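You operate a simulated robot arm through the tools that you are given. There is no shell and no other tool. Be economical: measure what you need, move in short steps, check, and stop when the job is done.

You run a simulated robot arm. Do the job below in one go: nothing can be reset, and whatever is moved stays where it is left.

Task
Blow all the swarf off the valve plate.
Fine: open the nozzle valve, keep the jet off your hands, stand the yellow nozzle back in its cup and shut the valve.

It is judged by the outcome, as a careful person would: the job done as asked, and still so three seconds after it is handed in. It fails if anything else is knocked over, pushed out of place, dropped, spilled or broken.

Robot
A 6-joint arm with a two-finger parallel gripper, fixed in place. Base frame: the origin is at the foot of the arm, x ahead of it, y to its left, z up; the work surface is at about z = 900. Readings come in mm, rad, newtons and seconds.
With the tool pointing down near the work surface it reaches from about 440 to 860 mm from the base axis. Its first joint turns from -2.007 to 2.007 rad. Payload 4.2 kg.
The tool frame sits at the grasp point between the pads (the TCP): z along the fingers, y along the line on which they close. The tips reach 23 mm beyond it. Largest opening 94 mm; finger width 38, thickness 10; the body of the gripper, 54 by 96 mm, starts 39 mm behind the TCP.
Orientation is that of the tool frame in the base frame, as [roll, pitch, yaw] about the fixed x, y, z axes, in that order (R = Rz(yaw) Ry(pitch) Rx(roll)). With the fingers straight down and closing along the base's y, the tool's x points along the base's -x, its y along +y and its z along -z.

Tools
- The arm moves only by the tool nudge_tool. Its argument "rows" is a list of rows, each a list of 3 entries, a list of its own where there are three numbers: the shift along the base's x, y, z in mm, then the turn, a rotation vector about the base's x, y, z in rad, then the opening, from 0 (shut) to 1 (fully open). In form: [[[tx, ty, tz], [wx, wy, wz], grip], ...]. A call has 1 to 20 rows; each row shifts and turns the commanded pose from where the row before left it. Rows are played at 5 a second. More than 50 mm and 0.15 rad between two rows, or a gripper value outside its range, and nothing of the call is played. A pose out of reach is approached as far as the arm can. The call stops where the force on the tool passes 40 N (or 10 N more than at its start, if that is more) or the arm is blocked; 0.2 s more then pass. Each finger travels about 108 mm/s and halts on what it meets, pressing with about 31 N; the grip force reading is that of the motor and also rises with nothing between the fingers. The clock runs only during rows and for 0.2 s after the last one: add rows that do not move to give the fingers time. It gives the time, the measured TCP pose, the force on the tool (base axes), the opening and the grip force at its end, in the units of the frame above (readings bear some noise).
- Cameras (640 x 400 px; columns grow to the right, rows downward): "scene" is fixed at [66.2, 646.3, 1737.4]; the picture's right is [-0.59, -0.81, 0.00], its down [-0.52, 0.38, -0.76] and it looks along [0.61, -0.45, -0.65] (base axes); focal length 320 px, centre (320, 200). "wrist" rides on the gripper at [-39, 0, -44] in the tool frame; the picture's right is [0.00, -1.00, 0.00], its down [0.97, 0.00, -0.24] and it looks along [0.24, 0.00, 0.97] (tool axes); focal length 218 px, centre (320, 200). There is no depth. A picture from a camera that has moved, and an enlarged one, comes with that camera's place and axes in the base frame and with its lens. The place of the scene camera against the robot may be out by one fixed shift of up to 18 mm in any direction.
- get_image(camera): a new picture of that camera. The clock stands still meanwhile.
- lift_body(by): slides the trunk up (or, below 0, down) by that many mm; the arm rides with it, the base frame stays. It gives what a move gives, with no picture.
- enlarge(camera, box): a new picture of the part [left, top, right, bottom] of that camera's present view, enlarged. The clock stands still meanwhile.
- hand_in(): hands the job in; it is judged then, once.

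Work in short steps. Places have to be worked out from the pictures, the camera data and where the tool is seen: move nearer, look again, correct. Check each grasp and each placing, and mend what went wrong. You have 120 turns and 68 pictures in all, those below and enlarged ones among them. Open the gripper and draw the arm clear of the work before you hand the job in, unless the task says otherwise; then end with one line.

The tools are called after "Call:" by a JSON object that holds its "api" and its "payload". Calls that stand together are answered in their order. nudge_tool: Moves the arm, as the interface text tells. Its arguments: {"type":"object","properties":{"rows":{"type":"array","items":{"type":"array"}}},"required":["rows"]} The other tools are called the same way: lift_body (by) slides the trunk up or down; get_image (camera) takes a picture; enlarge (camera, box) takes an enlarged picture of a part of a camera's view; hand_in () hands the job in.

At the start:

```text
t: 0.0
position: [502.3, 5.9, 1311.4]
orientation: [-3.141, 0.001, 3.14]
force: [-0.7, -0.5, -0.6]
opening: 93.7
finger_force: 0.0
trunk travel left (down, up): [-875.0, 115.0]
```

scene: 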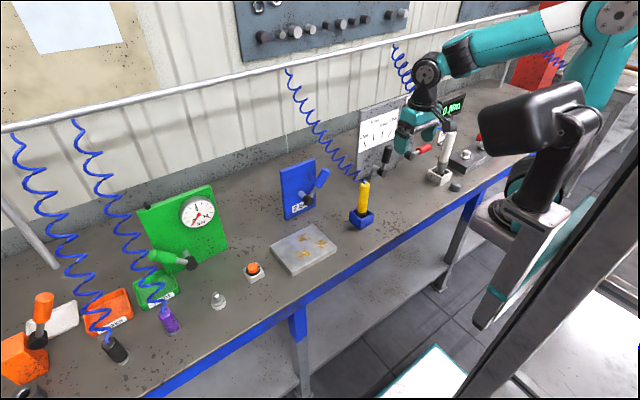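
wrist: 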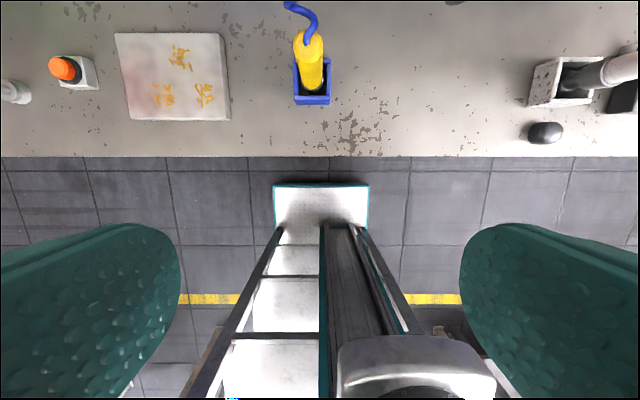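

I'll look closely at the nozzle, the valve, and the plate first.

Call:
{"api": "enlarge", "payload": {"camera": "scene", "box": [250, 130, 410, 280]}}

Call:
{"api": "enlarge", "payload": {"camera": "wrist", "box": [20, 0, 400, 160]}}

Call:
{"api": "enlarge", "payload": {"camera": "scene", "box": [340, 60, 520, 210]}}

Call:
{"api": "enlarge", "payload": {"camera": "scene", "box": [0, 180, 280, 400]}}

```text
2.67 times, centred on (330, 205) of scene
camera zoom: at [66.2, 646.3, 1737.4], right [-0.59, -0.81, 0.0], down [-0.52, 0.38, -0.76], along [0.61, -0.45, -0.65], focal length 854 px, centre (293, 187)
```

zoom: 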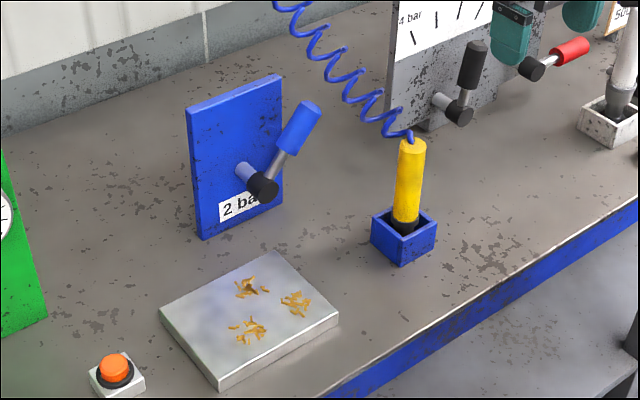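

```text
1.68 times, centred on (210, 80) of wrist
camera zoom: at [541.4, 6.9, 1354.5], right [0.0, -1.0, 0.0], down [-0.97, 0.0, 0.24], along [-0.24, 0.0, -0.97], focal length 368 px, centre (505, 402)
```

zoom: 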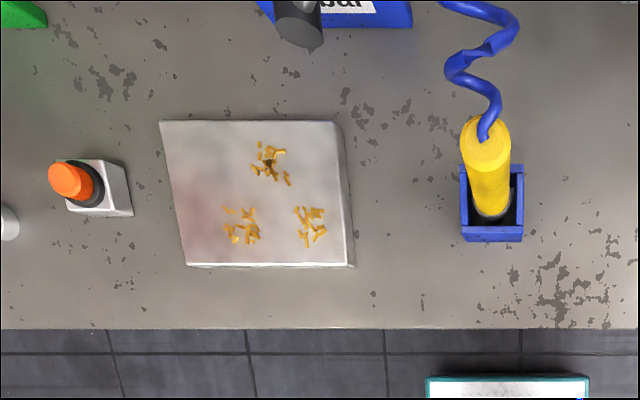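

```text
2.67 times, centred on (430, 135) of scene
camera zoom: at [66.2, 646.3, 1737.4], right [-0.59, -0.81, 0.0], down [-0.52, 0.38, -0.76], along [0.61, -0.45, -0.65], focal length 854 px, centre (27, 373)
```

zoom: 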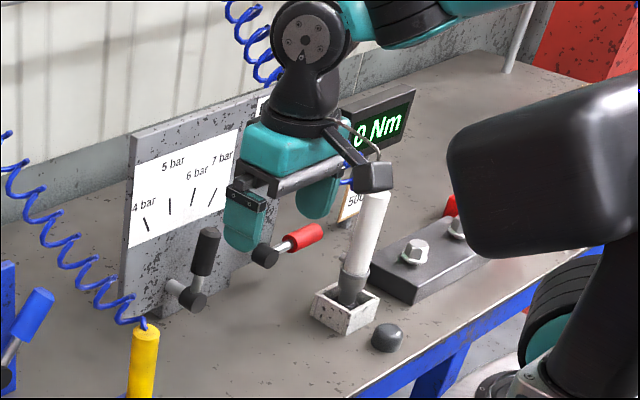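

```text
1.82 times, centred on (140, 290) of scene
camera zoom: at [66.2, 646.3, 1737.4], right [-0.59, -0.81, 0.0], down [-0.52, 0.38, -0.76], along [0.61, -0.45, -0.65], focal length 582 px, centre (647, 36)
```

zoom: 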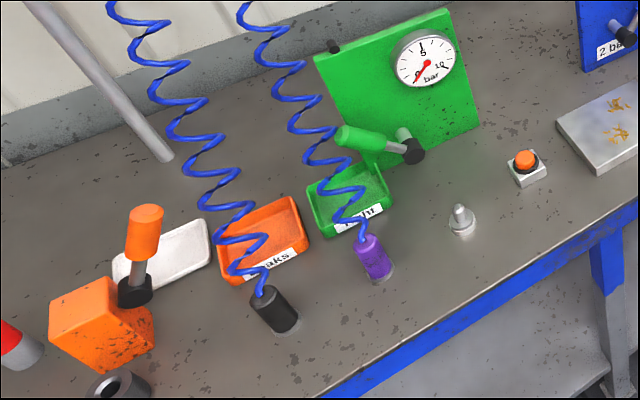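

I'll raise nothing yet; I tilt the wrist camera forward and shift left to see the blue panel (about x 820, y 170) face on.

Call:
{"api": "nudge_tool", "payload": {"rows": [[[-10, 25, -10], [0, -0.15, 0], 1], [[-10, 25, -20], [0, -0.15, 0], 1], [[0, 25, -20], [0, -0.15, 0], 1], [[0, 25, -20], [0, -0.15, 0], 1], [[0, 25, -20], [0, -0.15, 0], 1], [[0, 25, -20], [0, -0.15, 0], 1], [[0, 10, -20], [0, -0.15, 0], 1], [[0, 0, 0], [0, 0, 0], 1]]}}

Call:
{"api": "get_image", "payload": {"camera": "wrist"}}

```text
t: 1.8
position: [508.8, 139.9, 1180.5]
orientation: [3.136, 1.052, 3.03]
force: [-1.1, 0.4, 1.0]
opening: 94.2
finger_force: 0.1
trunk travel left (down, up): [-875.0, 115.0]
```

```text
61 pictures are left
camera wrist: at [490.4, 141.6, 1237.3], right [-0.11, -0.99, 0.0], down [-0.69, 0.08, -0.72], along [0.72, -0.08, -0.69], focal length 218 px, centre (320, 200)
```

wrist: 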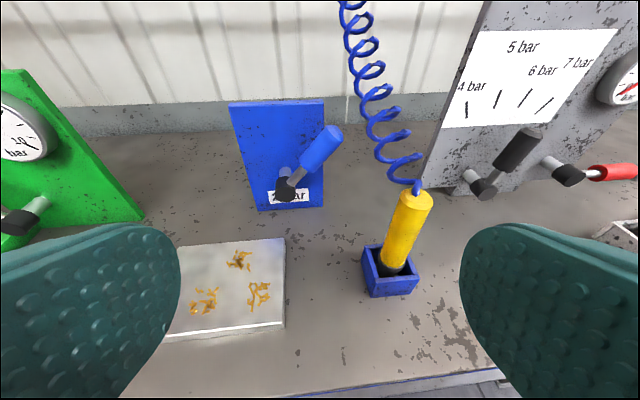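

The hand is tilted; I zoom on the blue and the grey panels to read their markings.

Call:
{"api": "enlarge", "payload": {"camera": "wrist", "box": [215, 80, 365, 220]}}

Call:
{"api": "enlarge", "payload": {"camera": "wrist", "box": [420, 0, 640, 220]}}

Call:
{"api": "nudge_tool", "payload": {"rows": [[[0, 0, 0], [0, 0, 0], 1], [[0, 0, 0], [0, 0, 0], 1], [[0, 0, 0], [0, 0, 0], 1]]}}

```text
2.86 times, centred on (290, 150) of wrist
camera zoom: at [490.4, 141.6, 1237.3], right [-0.11, -0.99, 0.0], down [-0.69, 0.08, -0.72], along [0.72, -0.08, -0.69], focal length 624 px, centre (406, 343)
```

zoom: 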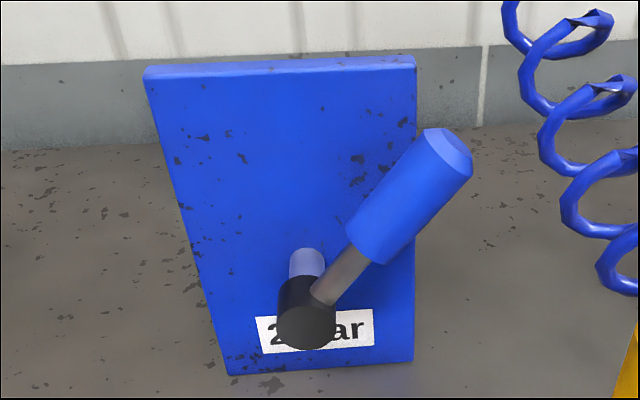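

```text
1.82 times, centred on (530, 110) of wrist
camera zoom: at [490.4, 141.6, 1237.3], right [-0.11, -0.99, 0.0], down [-0.69, 0.08, -0.72], along [0.72, -0.08, -0.69], focal length 397 px, centre (-62, 364)
```

zoom: 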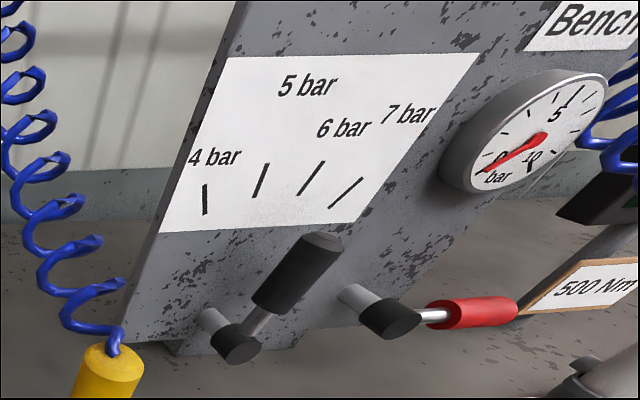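

```text
t: 2.6
position: [510.1, 140.2, 1182.5]
orientation: [3.14, 1.049, 3.036]
force: [-0.6, -0.7, -0.1]
opening: 94.0
finger_force: 0.0
trunk travel left (down, up): [-875.0, 115.0]
```

The grey panel has a "Bench…" label and a gauge; I shift right to read it.

Call:
{"api": "nudge_tool", "payload": {"rows": [[[10, -50, 10], [0, 0, 0], 1], [[10, -50, 10], [0, 0, 0], 1], [[10, -50, 0], [0, 0, 0], 1], [[0, -50, 0], [0, 0, 0], 1], [[0, -50, 0], [0, 0, 0], 1], [[0, -40, 0], [0, 0, 0], 1], [[0, 0, 0], [0, 0, 0], 1], [[0, 0, 0], [0, 0, 0], 1]]}}

Call:
{"api": "get_image", "payload": {"camera": "wrist"}}

```text
refused: row 1 steps farther than a row can; nothing moved
```

```text
58 pictures are left
camera wrist: at [490.2, 141.8, 1236.9], right [-0.1, -0.99, 0.0], down [-0.69, 0.07, -0.72], along [0.72, -0.08, -0.69], focal length 218 px, centre (320, 200)
```

wrist: 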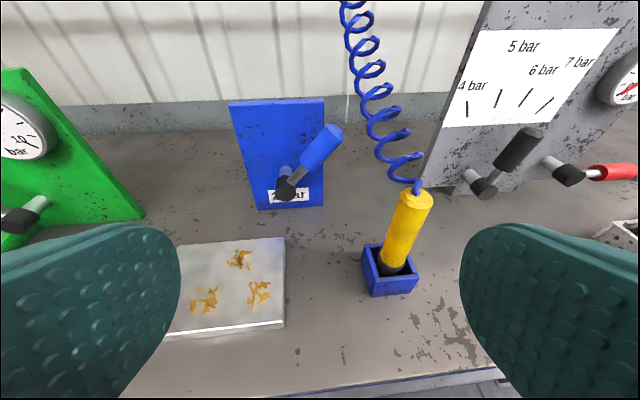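

Refused for step size (norm > 50); I use smaller steps.

Call:
{"api": "nudge_tool", "payload": {"rows": [[[10, -45, 10], [0, 0, 0], 1], [[10, -45, 10], [0, 0, 0], 1], [[10, -45, 0], [0, 0, 0], 1], [[0, -45, 0], [0, 0, 0], 1], [[0, -45, 0], [0, 0, 0], 1], [[0, -45, 0], [0, 0, 0], 1], [[0, 0, 0], [0, 0, 0], 1], [[0, 0, 0], [0, 0, 0], 1]]}}

Call:
{"api": "get_image", "payload": {"camera": "wrist"}}

```text
t: 4.4
position: [624.8, 7.1, 1212.4]
orientation: [3.14, 1.049, -3.141]
force: [-0.1, -0.4, -0.4]
opening: 94.3
finger_force: 0.1
out of reach, approached as far as the arm can: row 1, 2, 3, 4, 5, 6
trunk travel left (down, up): [-875.0, 115.0]
```

```text
57 pictures are left
camera wrist: at [605.8, 6.4, 1267.7], right [0.0, -1.0, 0.0], down [-0.69, 0.0, -0.72], along [0.72, 0.0, -0.69], focal length 218 px, centre (320, 200)
```

wrist: 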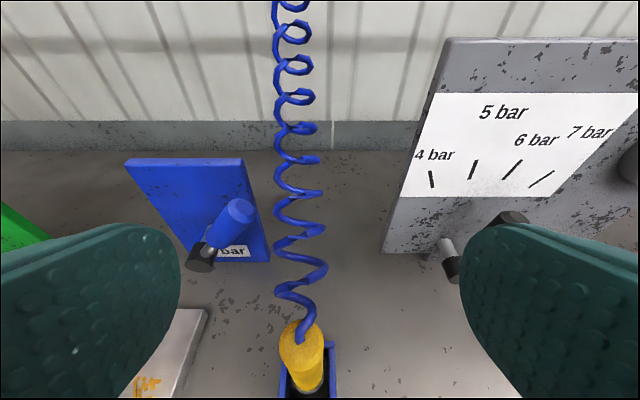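

The pose snapped outward (too close to the base when tilted). From here I move right along y, and up slightly.

Call:
{"api": "nudge_tool", "payload": {"rows": [[[0, -40, 10], [0, 0, 0], 1], [[0, -40, 10], [0, 0, 0], 1], [[0, -40, 10], [0, 0, 0], 1], [[0, -40, 10], [0, 0, 0], 1], [[0, -40, 10], [0, 0, 0], 1], [[0, 0, 0], [0, 0, 0], 1], [[0, 0, 0], [0, 0, 0], 1]]}}

Call:
{"api": "get_image", "payload": {"camera": "wrist"}}

```text
t: 6.0
position: [641.9, -188.4, 1264.7]
orientation: [-3.141, 1.049, 3.141]
force: [0.0, -0.3, -0.1]
opening: 94.0
finger_force: 0.1
out of reach, approached as far as the arm can: row 1, 2
trunk travel left (down, up): [-875.0, 115.0]
```

```text
56 pictures are left
camera wrist: at [623.6, -188.2, 1321.1], right [0.0, -1.0, 0.0], down [-0.69, 0.0, -0.72], along [0.72, 0.0, -0.69], focal length 218 px, centre (320, 200)
```

wrist: 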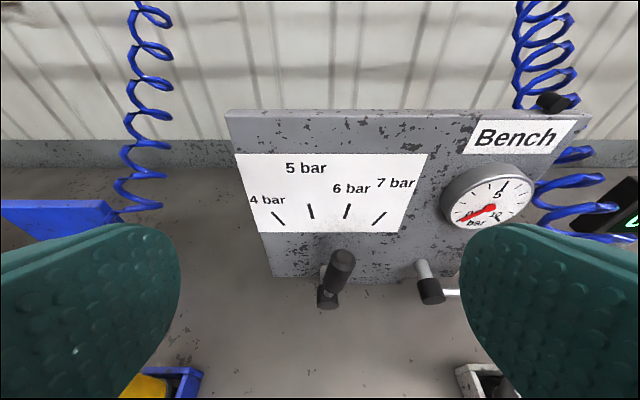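

The blue panel (2 bar, by the blue cup) looks like the nozzle's valve; its lever leans about 40° to the right: hub ≈ (770,169,995), handle tip ≈ (775,88,1093). I go back left, clear of the hose, tilt to ~0.75 rad, and stop short of the handle.

Call:
{"api": "nudge_tool", "payload": {"rows": [[[0, 45, 0], [0, 0, 0], 1], [[0, 45, 0], [0, 0, 0], 1], [[0, 45, 0], [0, 0.1, 0], 1], [[0, 45, 0], [0, 0.1, 0], 1], [[0, 45, 0], [0, 0.1, 0], 1], [[0, 45, 0], [0, 0, 0], 1], [[0, 27, -30], [0, 0, 0], 0.85], [[0, 0, -40], [0, 0, 0], 0.85], [[0, 0, -40], [0, 0, 0], 0.85], [[0, 0, 0], [0, 0, 0], 0.85], [[0, 0, 0], [0, 0, 0], 0.85]]}}

Call:
{"api": "get_image", "payload": {"camera": "wrist"}}

```text
t: 8.4
position: [641.6, 107.4, 1154.8]
orientation: [3.141, 0.748, -3.141]
force: [0.1, -0.2, 0.3]
opening: 80.0
finger_force: 0.0
trunk travel left (down, up): [-875.0, 115.0]
```

```text
55 pictures are left
camera wrist: at [640.0, 107.8, 1213.1], right [0.0, -1.0, 0.0], down [-0.87, 0.0, -0.49], along [0.49, 0.0, -0.87], focal length 218 px, centre (320, 200)
```

wrist: 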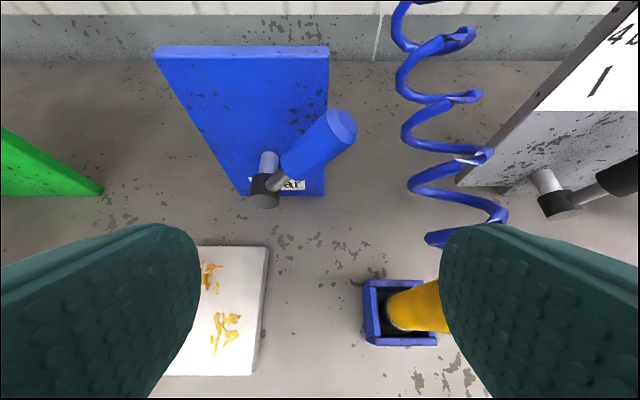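

Estimates agree (tip ≈ (775,90,1093)). I approach along the tool axis to straddle the handle.

Call:
{"api": "nudge_tool", "payload": {"rows": [[[30, 0, -22], [0, 0, 0], 0.85], [[30, 1, -22], [0, 0, 0], 0.85], [[25, 1, -18], [0, 0, 0], 0.85], [[20, 0, -14], [0, 0, 0], 0.85], [[0, 0, 0], [0, 0, 0], 0.85]]}}

Call:
{"api": "get_image", "payload": {"camera": "wrist"}}

Call:
{"api": "enlarge", "payload": {"camera": "scene", "box": [250, 120, 410, 270]}}

```text
t: 9.6
position: [746.5, 110.7, 1079.4]
orientation: [3.142, 0.749, -3.141]
force: [0.9, -0.9, -0.5]
opening: 79.9
finger_force: 0.0
trunk travel left (down, up): [-875.0, 115.0]
```

```text
54 pictures are left
camera wrist: at [745.4, 111.3, 1137.8], right [0.0, -1.0, 0.0], down [-0.87, 0.0, -0.48], along [0.48, 0.0, -0.87], focal length 218 px, centre (320, 200)
```

wrist: 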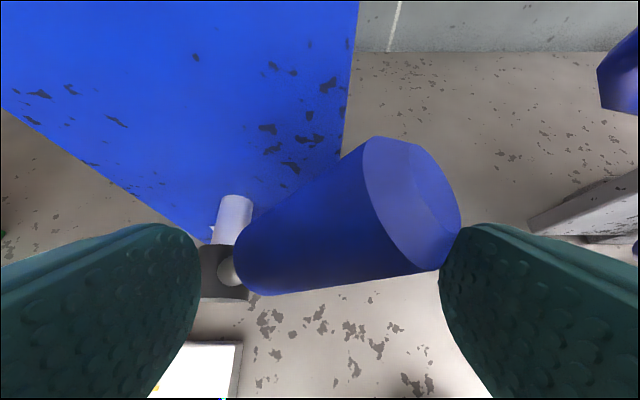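

```text
2.67 times, centred on (330, 195) of scene
camera zoom: at [66.2, 646.3, 1737.4], right [-0.59, -0.81, 0.0], down [-0.52, 0.38, -0.76], along [0.61, -0.45, -0.65], focal length 854 px, centre (293, 213)
```

zoom: 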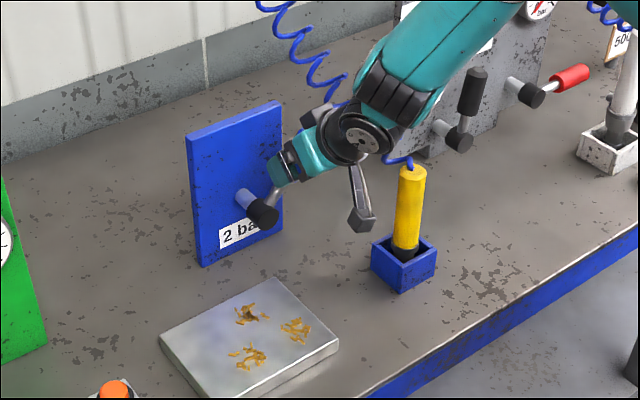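

The handle sits between the fingers. I go 10 mm deeper and push left/up in an arc with the right finger.

Call:
{"api": "nudge_tool", "payload": {"rows": [[[10, 4, -8], [0, 0, 0], 0.85], [[0, 15, 4], [0, 0, 0], 0.85], [[0, 15, 6], [0, 0, 0], 0.85], [[0, 15, 6], [0, 0, 0], 0.85], [[0, 0, 0], [0, 0, 0], 0.85]]}}

Call:
{"api": "get_image", "payload": {"camera": "wrist"}}

```text
t: 10.8
position: [757.7, 160.6, 1086.0]
orientation: [-3.141, 0.747, -3.14]
force: [-0.7, -0.6, -0.6]
opening: 80.2
finger_force: 0.5
trunk travel left (down, up): [-875.0, 115.0]
```

```text
52 pictures are left
camera wrist: at [755.3, 160.6, 1145.4], right [0.0, -1.0, 0.0], down [-0.87, 0.0, -0.48], along [0.48, 0.0, -0.87], focal length 218 px, centre (320, 200)
```

wrist: 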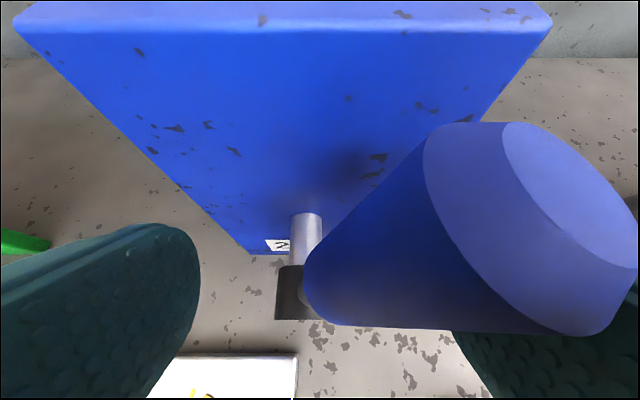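

Call:
{"api": "enlarge", "payload": {"camera": "scene", "box": [260, 130, 360, 230]}}

```text
4.00 times, centred on (310, 180) of scene
camera zoom: at [66.2, 646.3, 1737.4], right [-0.59, -0.81, 0.0], down [-0.52, 0.38, -0.76], along [0.61, -0.45, -0.65], focal length 1282 px, centre (360, 280)
```

zoom: 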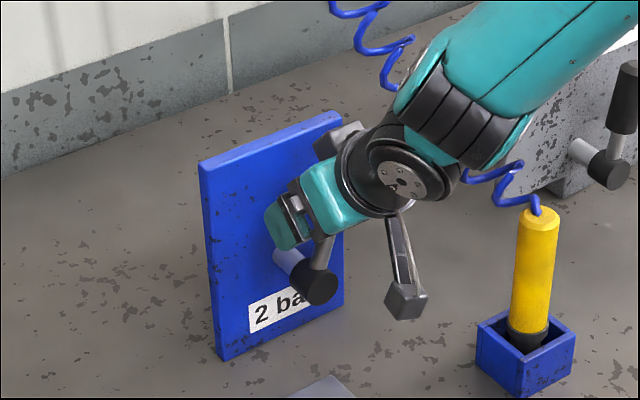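

The lever is turning with little resistance. I continue the arc.

Call:
{"api": "nudge_tool", "payload": {"rows": [[[0, 15, 5], [0, 0, 0], 0.85], [[0, 15, 4], [0, 0, 0], 0.85], [[0, 15, 0], [0, 0, 0], 0.85], [[0, 0, 0], [0, 0, 0], 0.85]]}}

Call:
{"api": "get_image", "payload": {"camera": "wrist"}}

Call:
{"api": "get_image", "payload": {"camera": "scene"}}

```text
t: 11.8
position: [756.5, 204.4, 1095.3]
orientation: [-3.141, 0.75, -3.141]
force: [0.6, -1.9, 2.5]
opening: 80.8
finger_force: 1.0
trunk travel left (down, up): [-875.0, 115.0]
```

```text
50 pictures are left
camera wrist: at [754.8, 205.3, 1153.8], right [0.0, -1.0, 0.0], down [-0.87, 0.0, -0.49], along [0.49, 0.0, -0.87], focal length 218 px, centre (320, 200)
```

wrist: 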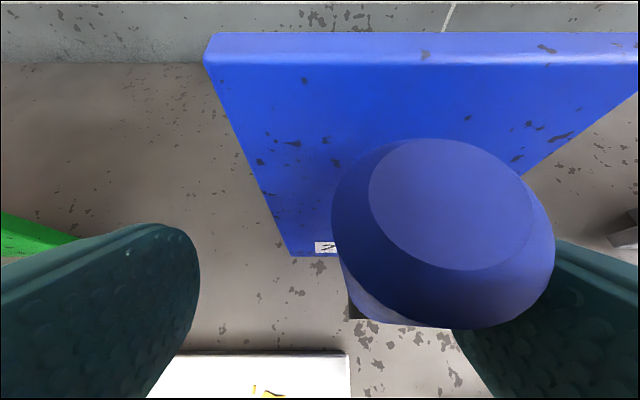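

```text
49 pictures are left
```

scene: 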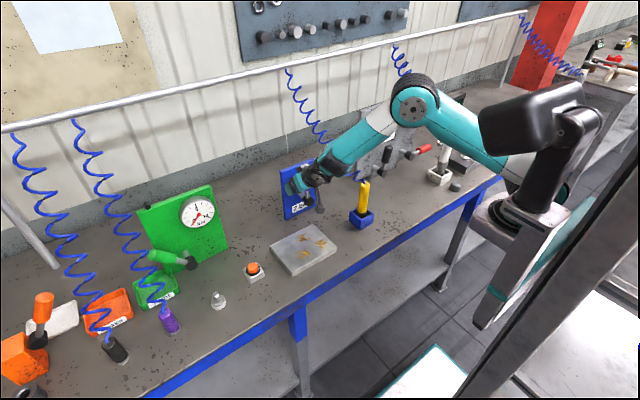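

Lever is now about upright, no stop met. I continue left, watching the force.

Call:
{"api": "nudge_tool", "payload": {"rows": [[[0, 15, -2], [0, 0, 0], 0.85], [[0, 15, -4], [0, 0, 0], 0.85], [[0, 15, -5], [0, 0, 0], 0.85], [[0, 0, 0], [0, 0, 0], 0.85]]}}

Call:
{"api": "get_image", "payload": {"camera": "wrist"}}

```text
t: 12.3
position: [758.4, 214.1, 1094.1]
orientation: [-3.117, 0.749, 3.135]
force: [-14.0, -24.3, 15.6]
opening: 90.9
finger_force: 12.4
trunk travel left (down, up): [-875.0, 115.0]
stopped in row 2: the force on the tool passed its limit (the readings are from after the stop); the commanded pose is now the measured one
```

```text
48 pictures are left
camera wrist: at [756.1, 215.5, 1152.8], right [-0.02, -1.0, 0.02], down [-0.87, 0.01, -0.49], along [0.48, -0.03, -0.87], focal length 218 px, centre (320, 200)
```

wrist: 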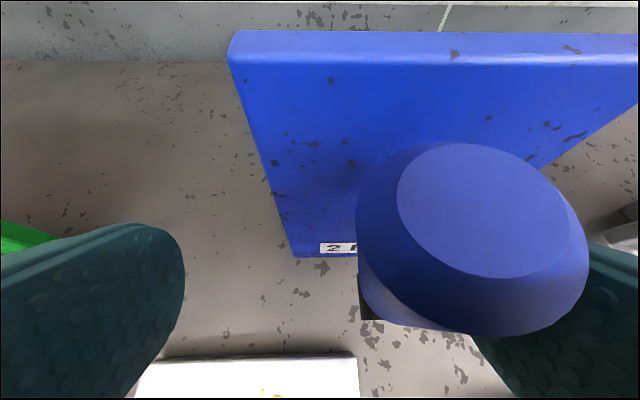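

A stop is met near upright. I back off and look whether air now blows at the nozzle.

Call:
{"api": "nudge_tool", "payload": {"rows": [[[0, -8, 0], [0, 0, 0], 0.85], [[0, -12, 0], [0, 0, 0], 0.85], [[-25, 0, 25], [0, 0, 0], 0.85], [[-30, 0, 30], [0, 0, 0], 0.85], [[-30, 0, 30], [0, 0, 0], 0.85], [[-20, 0, 40], [0, 0, 0], 0.85], [[0, 0, 0], [0, 0, 0], 0.85]]}}

Call:
{"api": "enlarge", "payload": {"camera": "scene", "box": [250, 130, 410, 280]}}

Call:
{"api": "get_image", "payload": {"camera": "wrist"}}

```text
t: 13.9
position: [654.5, 199.5, 1219.3]
orientation: [-3.125, 0.751, 3.141]
force: [-0.4, -0.3, -0.3]
opening: 79.9
finger_force: 0.1
trunk travel left (down, up): [-875.0, 115.0]
```

```text
2.67 times, centred on (330, 205) of scene
camera zoom: at [66.2, 646.3, 1737.4], right [-0.59, -0.81, 0.0], down [-0.52, 0.38, -0.76], along [0.61, -0.45, -0.65], focal length 854 px, centre (293, 187)
```

zoom: 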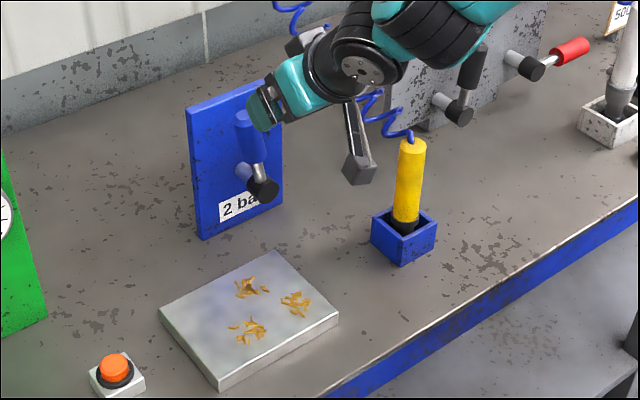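

```text
46 pictures are left
camera wrist: at [652.7, 200.2, 1278.0], right [-0.01, -1.0, 0.01], down [-0.87, 0.01, -0.49], along [0.48, -0.02, -0.87], focal length 218 px, centre (320, 200)
```

wrist: 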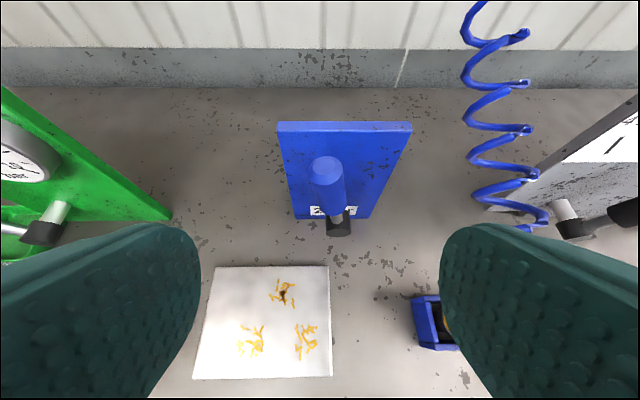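

The lever now stands upright. I zoom into the nozzle and cup for signs of a jet.

Call:
{"api": "enlarge", "payload": {"camera": "scene", "box": [335, 160, 395, 240]}}

Call:
{"api": "enlarge", "payload": {"camera": "scene", "box": [280, 145, 340, 225]}}

```text
5.00 times, centred on (365, 200) of scene
camera zoom: at [66.2, 646.3, 1737.4], right [-0.59, -0.81, 0.0], down [-0.52, 0.38, -0.76], along [0.61, -0.45, -0.65], focal length 1602 px, centre (95, 200)
```

zoom: 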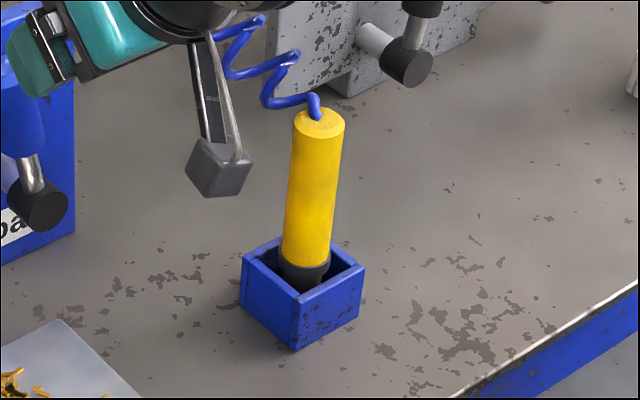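

```text
5.00 times, centred on (310, 185) of scene
camera zoom: at [66.2, 646.3, 1737.4], right [-0.59, -0.81, 0.0], down [-0.52, 0.38, -0.76], along [0.61, -0.45, -0.65], focal length 1602 px, centre (370, 275)
```

zoom: 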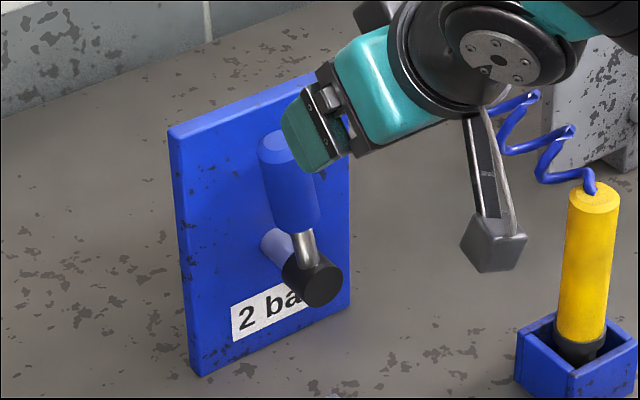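

No visible jet either way; the test will be on the swarf. Nozzle top is at about (652,21,1077), Ø≈33; I'll grip it near the top from the front with ~0.9 rad tilt, keeping the palm off the hose. First a pre-grasp position in front of it.

Call:
{"api": "nudge_tool", "payload": {"rows": [[[0, -40, 0], [0, 0, 0], 1], [[-5, -45, -5], [0, 0, 0], 1], [[-10, -45, -10], [0, -0.05, 0], 1], [[-10, -45, -15], [0, -0.05, 0], 1], [[-10, -5, -25], [0, -0.05, 0], 1], [[0, 0, -20], [0, 0, 0], 1], [[0, 0, 0], [0, 0, 0], 1], [[0, 0, 0], [0, 0, 0], 1]]}}

Call:
{"api": "get_image", "payload": {"camera": "wrist"}}

```text
t: 15.7
position: [619.4, 19.5, 1143.3]
orientation: [-3.126, 0.9, 3.138]
force: [-0.3, -0.2, 0.0]
opening: 94.2
finger_force: 0.1
trunk travel left (down, up): [-875.0, 115.0]
```

```text
43 pictures are left
camera wrist: at [608.8, 21.4, 1201.4], right [-0.02, -1.0, 0.01], down [-0.79, 0.01, -0.61], along [0.61, -0.02, -0.79], focal length 218 px, centre (320, 200)
```

wrist: 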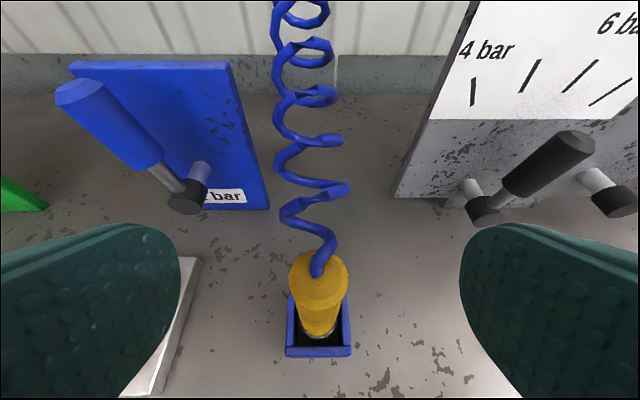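

Nozzle centred in y. I go down and then in along the tool axis to straddle it.

Call:
{"api": "nudge_tool", "payload": {"rows": [[[-7, 1, -30], [0, 0, 0], 1], [[-5, 0, -30], [0, 0, 0], 1], [[10, 0, -8], [0, 0, 0], 1], [[15, 0, -12], [0, 0, 0], 1], [[0, 0, 0], [0, 0, 0], 1], [[0, 0, 0], [0, 0, 0], 1]]}}

Call:
{"api": "get_image", "payload": {"camera": "wrist"}}

Call:
{"api": "enlarge", "payload": {"camera": "scene", "box": [310, 140, 410, 240]}}

```text
t: 17.1
position: [633.0, 20.8, 1064.8]
orientation: [-3.127, 0.898, 3.136]
force: [-0.8, -0.2, 0.0]
opening: 94.1
finger_force: 0.0
trunk travel left (down, up): [-875.0, 115.0]
```

```text
42 pictures are left
camera wrist: at [621.9, 21.0, 1121.8], right [-0.02, -1.0, 0.01], down [-0.79, 0.01, -0.61], along [0.61, -0.02, -0.79], focal length 218 px, centre (320, 200)
```

wrist: 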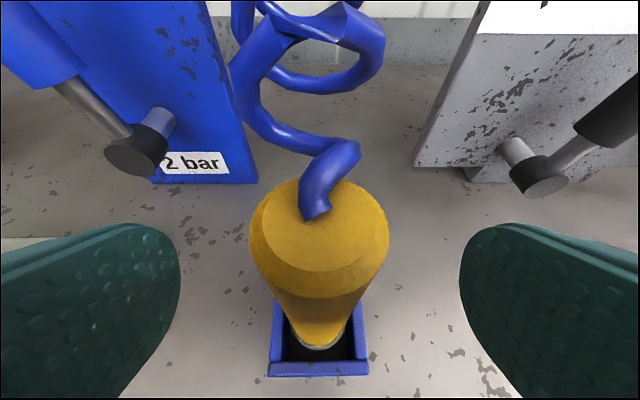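

```text
4.00 times, centred on (360, 190) of scene
camera zoom: at [66.2, 646.3, 1737.4], right [-0.59, -0.81, 0.0], down [-0.52, 0.38, -0.76], along [0.61, -0.45, -0.65], focal length 1282 px, centre (160, 240)
```

zoom: 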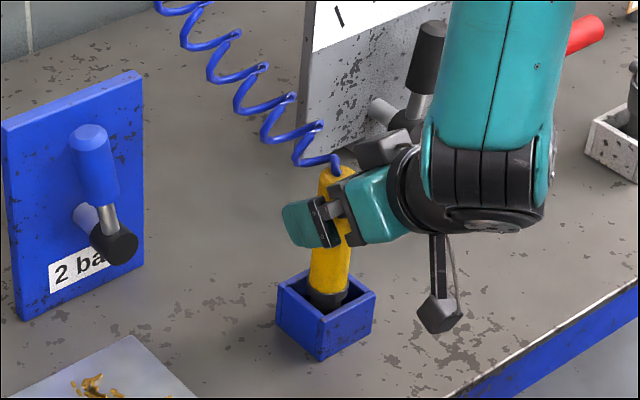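

Nozzle centre confirmed at about (650,20), top 1077. I advance the last bit and close.

Call:
{"api": "nudge_tool", "payload": {"rows": [[[8, -1, -9], [0, 0, 0], 1], [[8, 0, -9], [0, 0, 0], 1], [[0, 0, 0], [0, 0, 0], 1], [[0, 0, 0], [0, 0, 0], 0.6], [[0, 0, 0], [0, 0, 0], 0.4], [[0, 0, 0], [0, 0, 0], 0.2], [[0, 0, 0], [0, 0, 0], 0.1], [[0, 0, 0], [0, 0, 0], 0.1]]}}

Call:
{"api": "get_image", "payload": {"camera": "wrist"}}

```text
t: 18.9
position: [647.8, 18.7, 1045.9]
orientation: [-3.125, 0.899, 3.14]
force: [0.5, 0.8, 1.0]
opening: 33.2
finger_force: 31.1
trunk travel left (down, up): [-875.0, 115.0]
```

```text
40 pictures are left
camera wrist: at [637.3, 20.4, 1103.2], right [-0.02, -1.0, 0.01], down [-0.79, 0.01, -0.61], along [0.61, -0.02, -0.79], focal length 218 px, centre (320, 200)
```

wrist: 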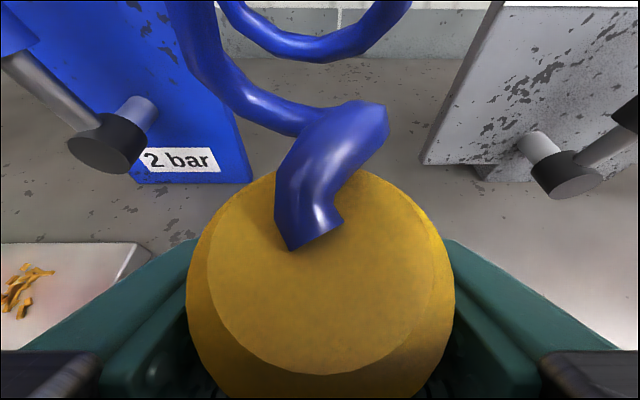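

Held (33 mm). I lift straight up out of the cup.

Call:
{"api": "nudge_tool", "payload": {"rows": [[[0, 0, 10], [0, 0, 0], 0.1], [[0, 0, 20], [0, 0, 0], 0.1], [[0, 0, 20], [0, 0, 0], 0.1], [[0, 0, 20], [0, 0, 0], 0.1], [[0, 0, 20], [0, 0, 0], 0.1], [[0, 0, 0], [0, 0, 0], 0.1], [[0, 0, 0], [0, 0, 0], 0.1]]}}

Call:
{"api": "enlarge", "payload": {"camera": "scene", "box": [270, 120, 430, 270]}}

```text
t: 20.5
position: [647.0, 18.2, 1135.6]
orientation: [-3.126, 0.899, 3.138]
force: [1.0, 0.7, -2.4]
opening: 32.8
finger_force: 31.4
trunk travel left (down, up): [-875.0, 115.0]
```

```text
2.67 times, centred on (350, 195) of scene
camera zoom: at [66.2, 646.3, 1737.4], right [-0.59, -0.81, 0.0], down [-0.52, 0.38, -0.76], along [0.61, -0.45, -0.65], focal length 854 px, centre (240, 213)
```

zoom: 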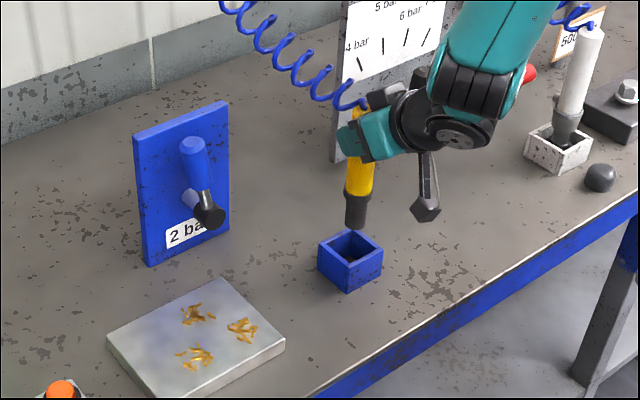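

Nozzle is out; its tip is about 147 mm below the TCP. I tilt it 0.6 rad so the jet slants toward +y (away from the hand and the cup), still short of the plate.

Call:
{"api": "nudge_tool", "payload": {"rows": [[[0, 0, 15], [0.15, 0, 0], 0.1], [[10, 0, 5], [0.15, 0, 0], 0.1], [[15, 0, 0], [0.15, 0, 0], 0.1], [[15, 0, 0], [0.15, 0, 0], 0.1], [[0, 0, 0], [0, 0, 0], 0.1], [[0, 0, 0], [0, 0, 0], 0.1]]}}

Call:
{"api": "get_image", "payload": {"camera": "scene"}}

```text
t: 21.9
position: [687.1, 19.7, 1155.5]
orientation: [2.326, 0.703, 2.522]
force: [0.5, 0.2, -2.3]
opening: 33.0
finger_force: 30.8
trunk travel left (down, up): [-875.0, 115.0]
```

```text
38 pictures are left
```

scene: 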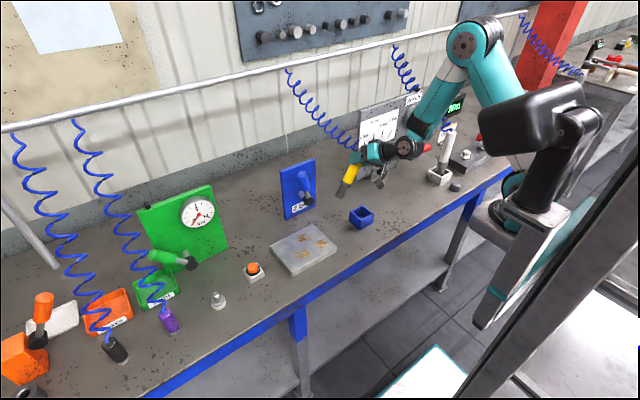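

I lower and move toward the plate so the slanted jet reaches its right edge at x≈688.

Call:
{"api": "nudge_tool", "payload": {"rows": [[[0, 20, -20], [0, 0, 0], 0.1], [[0, 20, -20], [0, 0, 0], 0.1], [[0, 20, -20], [0, 0, 0], 0.1], [[0, 0, 0], [0, 0, 0], 0.1], [[0, 0, 0], [0, 0, 0], 0.1]]}}

Call:
{"api": "enlarge", "payload": {"camera": "scene", "box": [240, 150, 400, 290]}}

```text
t: 23.1
position: [686.6, 79.4, 1094.6]
orientation: [2.327, 0.699, 2.522]
force: [0.3, -0.3, -2.5]
opening: 32.9
finger_force: 31.0
trunk travel left (down, up): [-875.0, 115.0]
```

```text
2.86 times, centred on (320, 220) of scene
camera zoom: at [66.2, 646.3, 1737.4], right [-0.59, -0.81, 0.0], down [-0.52, 0.38, -0.76], along [0.61, -0.45, -0.65], focal length 915 px, centre (320, 143)
```

zoom: 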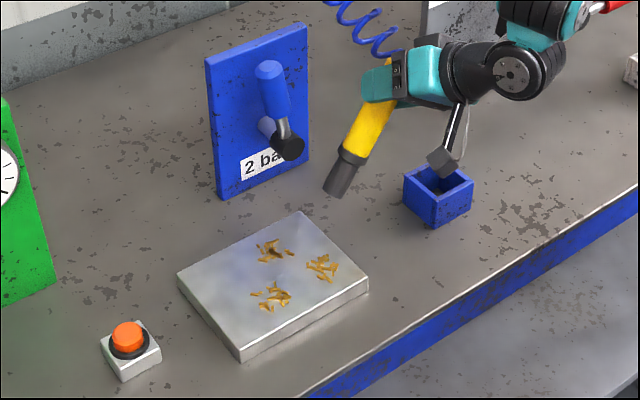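

Tip at about (687,162,985), aimed at the plate. I sweep slowly +y along x≈687.

Call:
{"api": "nudge_tool", "payload": {"rows": [[[0, 10, -3], [0, 0, 0], 0.1], [[0, 10, -3], [0, 0, 0], 0.1], [[0, 10, -3], [0, 0, 0], 0.1], [[0, 10, -3], [0, 0, 0], 0.1], [[0, 0, 0], [0, 0, 0], 0.1], [[0, 0, 0], [0, 0, 0], 0.1], [[0, 0, 0], [0, 0, 0], 0.1]]}}

Call:
{"api": "enlarge", "payload": {"camera": "scene", "box": [240, 150, 400, 290]}}

```text
t: 24.7
position: [685.9, 119.3, 1082.8]
orientation: [2.327, 0.702, 2.52]
force: [-0.5, -1.1, -3.2]
opening: 33.1
finger_force: 30.7
trunk travel left (down, up): [-875.0, 115.0]
```

```text
2.86 times, centred on (320, 220) of scene
camera zoom: at [66.2, 646.3, 1737.4], right [-0.59, -0.81, 0.0], down [-0.52, 0.38, -0.76], along [0.61, -0.45, -0.65], focal length 915 px, centre (320, 143)
```

zoom: 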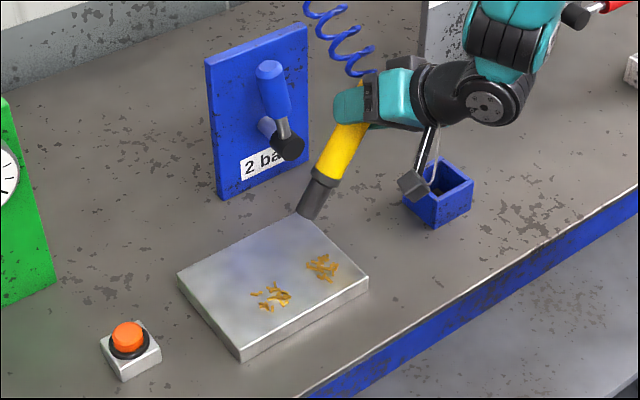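

The far pile has vanished, so the jet works. I back off in y and move to the near row, x≈628.

Call:
{"api": "nudge_tool", "payload": {"rows": [[[0, -20, 3], [0, 0, 0], 0.1], [[-15, -20, 3], [0, 0, 0], 0.1], [[-15, -5, 0], [0, 0, 0], 0.1], [[-15, 0, 0], [0, 0, 0], 0.1], [[-13, 0, 0], [0, 0, 0], 0.1], [[0, 0, 0], [0, 0, 0], 0.1], [[0, 0, 0], [0, 0, 0], 0.1]]}}

Call:
{"api": "enlarge", "payload": {"camera": "scene", "box": [240, 150, 400, 290]}}

```text
t: 26.3
position: [629.7, 73.2, 1089.4]
orientation: [2.327, 0.7, 2.523]
force: [0.0, -1.1, -2.6]
opening: 33.2
finger_force: 31.1
trunk travel left (down, up): [-875.0, 115.0]
```

```text
2.86 times, centred on (320, 220) of scene
camera zoom: at [66.2, 646.3, 1737.4], right [-0.59, -0.81, 0.0], down [-0.52, 0.38, -0.76], along [0.61, -0.45, -0.65], focal length 915 px, centre (320, 143)
```

zoom: 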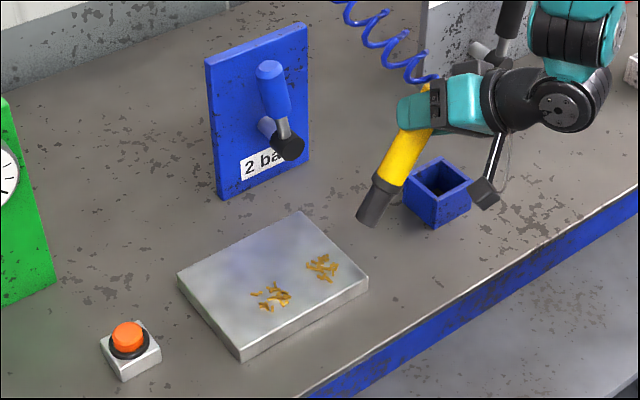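

Reached. I sweep +y along x≈629 through both near piles.

Call:
{"api": "nudge_tool", "payload": {"rows": [[[0, 10, -2], [0, 0, 0], 0.1], [[0, 10, -2], [0, 0, 0], 0.1], [[0, 10, -2], [0, 0, 0], 0.1], [[0, 10, 0], [0, 0, 0], 0.1], [[0, 0, 0], [0, 0, 0], 0.1], [[0, 10, 0], [0, 0, 0], 0.1], [[0, 10, 0], [0, 0, 0], 0.1], [[0, 10, 0], [0, 0, 0], 0.1], [[0, 10, 0], [0, 0, 0], 0.1], [[0, 10, 0], [0, 0, 0], 0.1], [[0, 10, 0], [0, 0, 0], 0.1], [[0, 10, 0], [0, 0, 0], 0.1], [[0, 0, 0], [0, 0, 0], 0.1], [[0, 0, 0], [0, 0, 0], 0.1]]}}

Call:
{"api": "enlarge", "payload": {"camera": "scene", "box": [240, 150, 400, 290]}}

```text
t: 29.3
position: [629.5, 183.8, 1081.8]
orientation: [2.325, 0.702, 2.522]
force: [-0.8, -0.7, -2.9]
opening: 33.1
finger_force: 30.9
trunk travel left (down, up): [-875.0, 115.0]
```

```text
2.86 times, centred on (320, 220) of scene
camera zoom: at [66.2, 646.3, 1737.4], right [-0.59, -0.81, 0.0], down [-0.52, 0.38, -0.76], along [0.61, -0.45, -0.65], focal length 915 px, centre (320, 143)
```

zoom: 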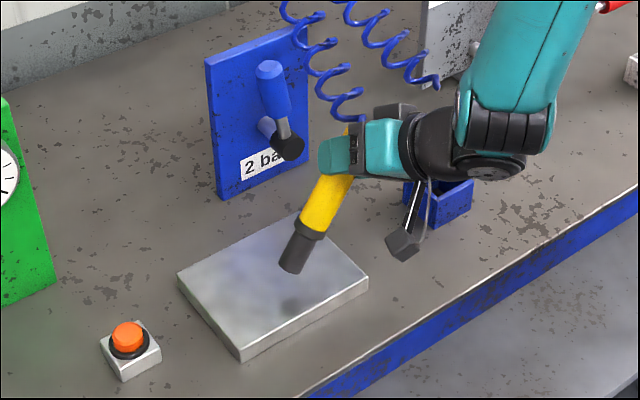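

All three piles look gone. I rise, go back toward the cup, and turn the nozzle upright well above it.

Call:
{"api": "nudge_tool", "payload": {"rows": [[[0, -15, 25], [0, 0, 0], 0.1], [[0, -30, 25], [0, 0, 0], 0.1], [[3, -35, 25], [0, 0, 0], 0.1], [[5, -40, 5], [-0.1, 0, 0], 0.1], [[5, -45, 0], [-0.1, 0, 0], 0.1], [[5, 0, 0], [-0.1, 0, 0], 0.1], [[0, 0, 0], [-0.1, 0, 0], 0.1], [[0, 0, 0], [-0.1, 0, 0], 0.1], [[0, 0, 0], [-0.1, 0, 0], 0.1], [[0, 0, 0], [0, 0, 0], 0.1], [[0, 0, 0], [0, 0, 0], 0.1]]}}

Call:
{"api": "get_image", "payload": {"camera": "wrist"}}

Call:
{"api": "enlarge", "payload": {"camera": "scene", "box": [240, 150, 400, 290]}}

```text
t: 31.7
position: [647.6, 20.2, 1162.8]
orientation: [-3.125, 0.899, 3.139]
force: [-0.3, 1.2, -2.5]
opening: 33.1
finger_force: 31.3
trunk travel left (down, up): [-875.0, 115.0]
```

```text
33 pictures are left
camera wrist: at [636.9, 20.9, 1220.8], right [-0.02, -1.0, 0.01], down [-0.79, 0.01, -0.61], along [0.61, -0.02, -0.79], focal length 218 px, centre (320, 200)
```

wrist: 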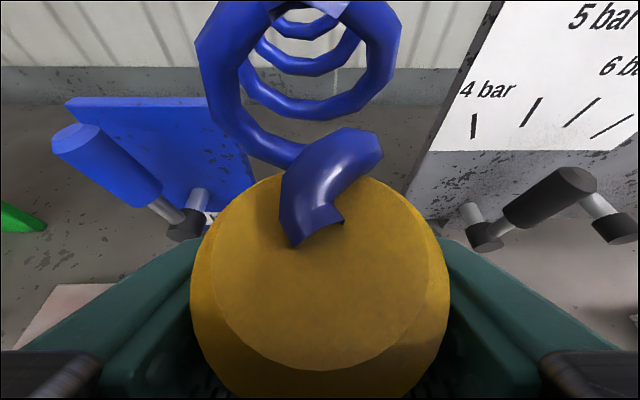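

```text
2.86 times, centred on (320, 220) of scene
camera zoom: at [66.2, 646.3, 1737.4], right [-0.59, -0.81, 0.0], down [-0.52, 0.38, -0.76], along [0.61, -0.45, -0.65], focal length 915 px, centre (320, 143)
```

zoom: 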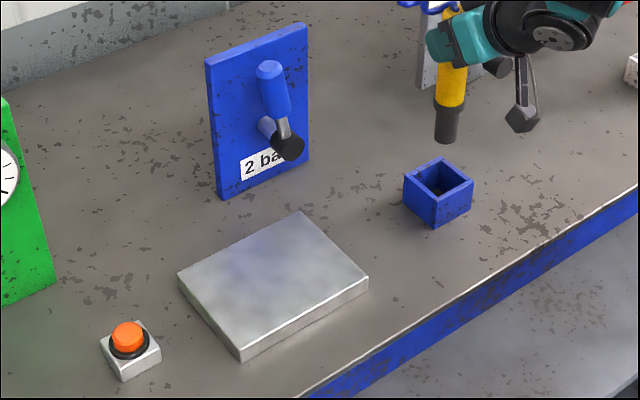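

Plate is clean and the nozzle is still squarely held. I lower it toward the grasp pose (647.8, 18.7, 1046), pausing for a check.

Call:
{"api": "nudge_tool", "payload": {"rows": [[[0, -1, -30], [0, 0, 0], 0.1], [[0, 0, -25], [0, 0, 0], 0.1], [[0, 0, -20], [0, 0, 0], 0.1], [[0, 0, -15], [0, 0, 0], 0.1], [[0, 0, 0], [0, 0, 0], 0.1]]}}

Call:
{"api": "enlarge", "payload": {"camera": "scene", "box": [325, 150, 405, 240]}}

```text
t: 32.9
position: [647.6, 17.4, 1073.9]
orientation: [-3.126, 0.898, 3.138]
force: [0.3, 0.2, -2.5]
opening: 33.2
finger_force: 30.9
trunk travel left (down, up): [-875.0, 115.0]
```

```text
4.44 times, centred on (365, 195) of scene
camera zoom: at [66.2, 646.3, 1737.4], right [-0.59, -0.81, 0.0], down [-0.52, 0.38, -0.76], along [0.61, -0.45, -0.65], focal length 1424 px, centre (120, 222)
```

zoom: 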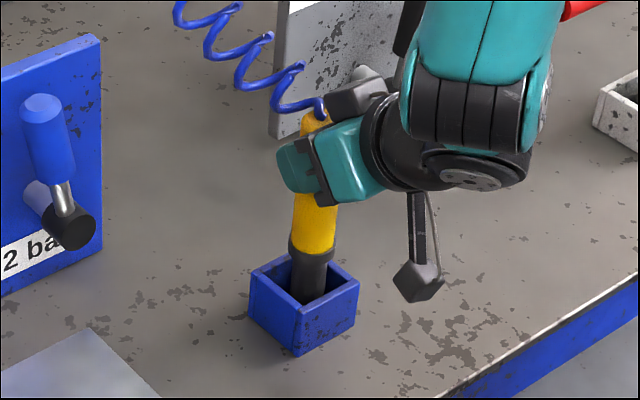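

The tip is inside the cup, centred and force-free. I lower the last 27 mm in small steps.

Call:
{"api": "nudge_tool", "payload": {"rows": [[[0, 1, -10], [0, 0, 0], 0.1], [[0, 0, -10], [0, 0, 0], 0.1], [[0, 0, -5], [0, 0, 0], 0.1], [[0, 0, -2], [0, 0, 0], 0.1], [[0, 0, 0], [0, 0, 0], 0.1], [[0, 0, 0], [0, 0, 0], 0.1]]}}

```text
t: 34.3
position: [647.2, 19.0, 1045.8]
orientation: [-3.125, 0.899, 3.137]
force: [0.3, 0.4, -1.9]
opening: 33.1
finger_force: 30.6
trunk travel left (down, up): [-875.0, 115.0]
```

Nearly all weight still hangs on the hand, so I lower another couple of mm until it rests.

Call:
{"api": "nudge_tool", "payload": {"rows": [[[0, 0, -1], [0, 0, 0], 0.1], [[0, 0, -1], [0, 0, 0], 0.1], [[0, 0, 0], [0, 0, 0], 0.1]]}}

```text
t: 35.1
position: [647.6, 19.3, 1047.8]
orientation: [-3.124, 0.905, -3.142]
force: [-4.7, -3.5, 29.5]
opening: 33.0
finger_force: 30.5
trunk travel left (down, up): [-875.0, 115.0]
```

It is seated (29 N up). I relieve the press by 1.5 mm and open gently.

Call:
{"api": "nudge_tool", "payload": {"rows": [[[0, 0, 1.5], [0, 0, 0], 0.1], [[0, 0, 0], [0, 0, 0], 0.1], [[0, 0, 0], [0, 0, 0], 0.4], [[0, 0, 0], [0, 0, 0], 0.6], [[0, 0, 0], [0, 0, 0], 0.8], [[0, 0, 0], [0, 0, 0], 1], [[0, 0, 0], [0, 0, 0], 1], [[0, 0, 0], [0, 0, 0], 1]]}}

Call:
{"api": "get_image", "payload": {"camera": "wrist"}}

```text
t: 36.9
position: [647.9, 20.2, 1046.9]
orientation: [-3.126, 0.898, 3.138]
force: [-0.6, -0.8, 0.2]
opening: 94.1
finger_force: 0.1
trunk travel left (down, up): [-875.0, 115.0]
```

```text
30 pictures are left
camera wrist: at [637.0, 20.7, 1103.4], right [-0.02, -1.0, 0.01], down [-0.79, 0.01, -0.61], along [0.61, -0.02, -0.79], focal length 218 px, centre (320, 200)
```

wrist: 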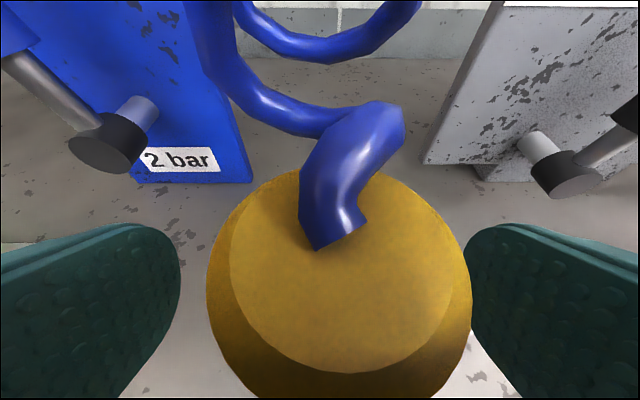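

The nozzle stands free. I centre slightly toward it (−y 4) and back out along the approach.

Call:
{"api": "nudge_tool", "payload": {"rows": [[[0, -4, 0], [0, 0, 0], 1], [[-15, 0, 14], [0, 0, 0], 1], [[-18, 0, 16], [0, 0, 0], 1], [[0, 0, 30], [0, 0, 0], 1], [[0, 0, 40], [0, 0, 0], 1], [[0, 0, 0], [0, 0, 0], 1], [[0, 0, 0], [0, 0, 0], 1]]}}

Call:
{"api": "get_image", "payload": {"camera": "wrist"}}

Call:
{"api": "enlarge", "payload": {"camera": "scene", "box": [325, 150, 405, 240]}}

```text
t: 38.5
position: [615.7, 18.3, 1145.3]
orientation: [-3.125, 0.9, 3.139]
force: [0.3, 0.6, -0.2]
opening: 93.9
finger_force: 0.1
trunk travel left (down, up): [-875.0, 115.0]
```

```text
29 pictures are left
camera wrist: at [604.9, 19.5, 1203.8], right [-0.02, -1.0, 0.01], down [-0.79, 0.01, -0.61], along [0.61, -0.02, -0.79], focal length 218 px, centre (320, 200)
```

wrist: 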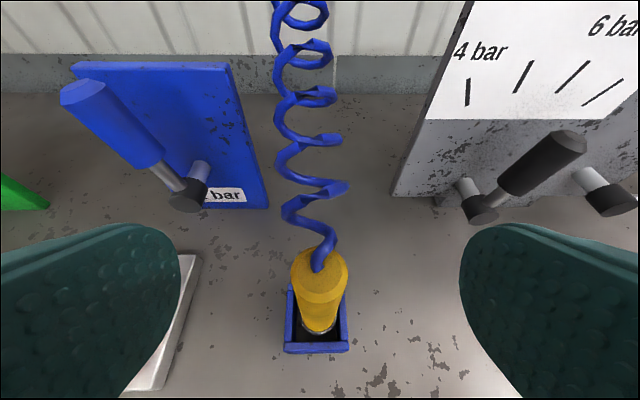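

```text
4.44 times, centred on (365, 195) of scene
camera zoom: at [66.2, 646.3, 1737.4], right [-0.59, -0.81, 0.0], down [-0.52, 0.38, -0.76], along [0.61, -0.45, -0.65], focal length 1424 px, centre (120, 222)
```

zoom: 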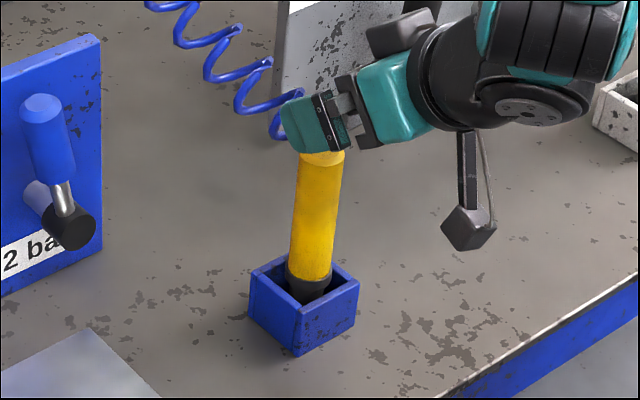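

Nozzle stands in its cup as before. Now I go to the lever (upright at y≈170) and straddle it to turn it back right.

Call:
{"api": "nudge_tool", "payload": {"rows": [[[0, 40, 15], [0, 0, 0], 1], [[10, 40, 15], [0, 0.05, 0], 0.8], [[10, 40, 5], [0, 0.05, 0], 0.7], [[10, 37, 0], [0, 0.05, 0], 0.7], [[20, 0, -15], [0, 0, 0], 0.7], [[30, 0, -25], [0, 0, 0], 0.7], [[0, 0, 0], [0, 0, 0], 0.7], [[0, 0, 0], [0, 0, 0], 0.7]]}}

Call:
{"api": "get_image", "payload": {"camera": "wrist"}}

```text
t: 40.3
position: [694.4, 174.6, 1143.0]
orientation: [-3.123, 0.75, 3.14]
force: [0.3, -0.5, 0.1]
opening: 65.8
finger_force: 0.1
trunk travel left (down, up): [-875.0, 115.0]
```

```text
27 pictures are left
camera wrist: at [693.4, 176.0, 1201.5], right [-0.01, -1.0, 0.01], down [-0.87, 0.01, -0.49], along [0.48, -0.02, -0.87], focal length 218 px, centre (320, 200)
```

wrist: 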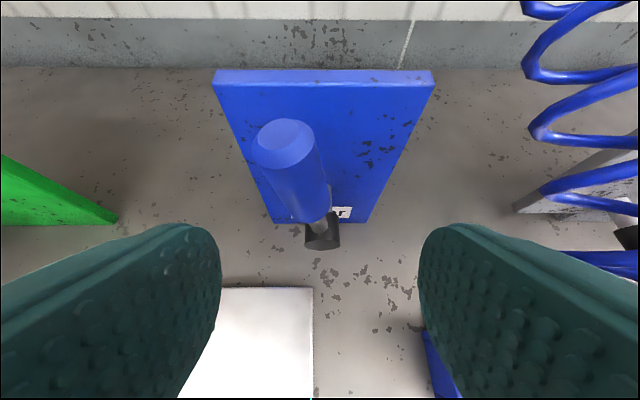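

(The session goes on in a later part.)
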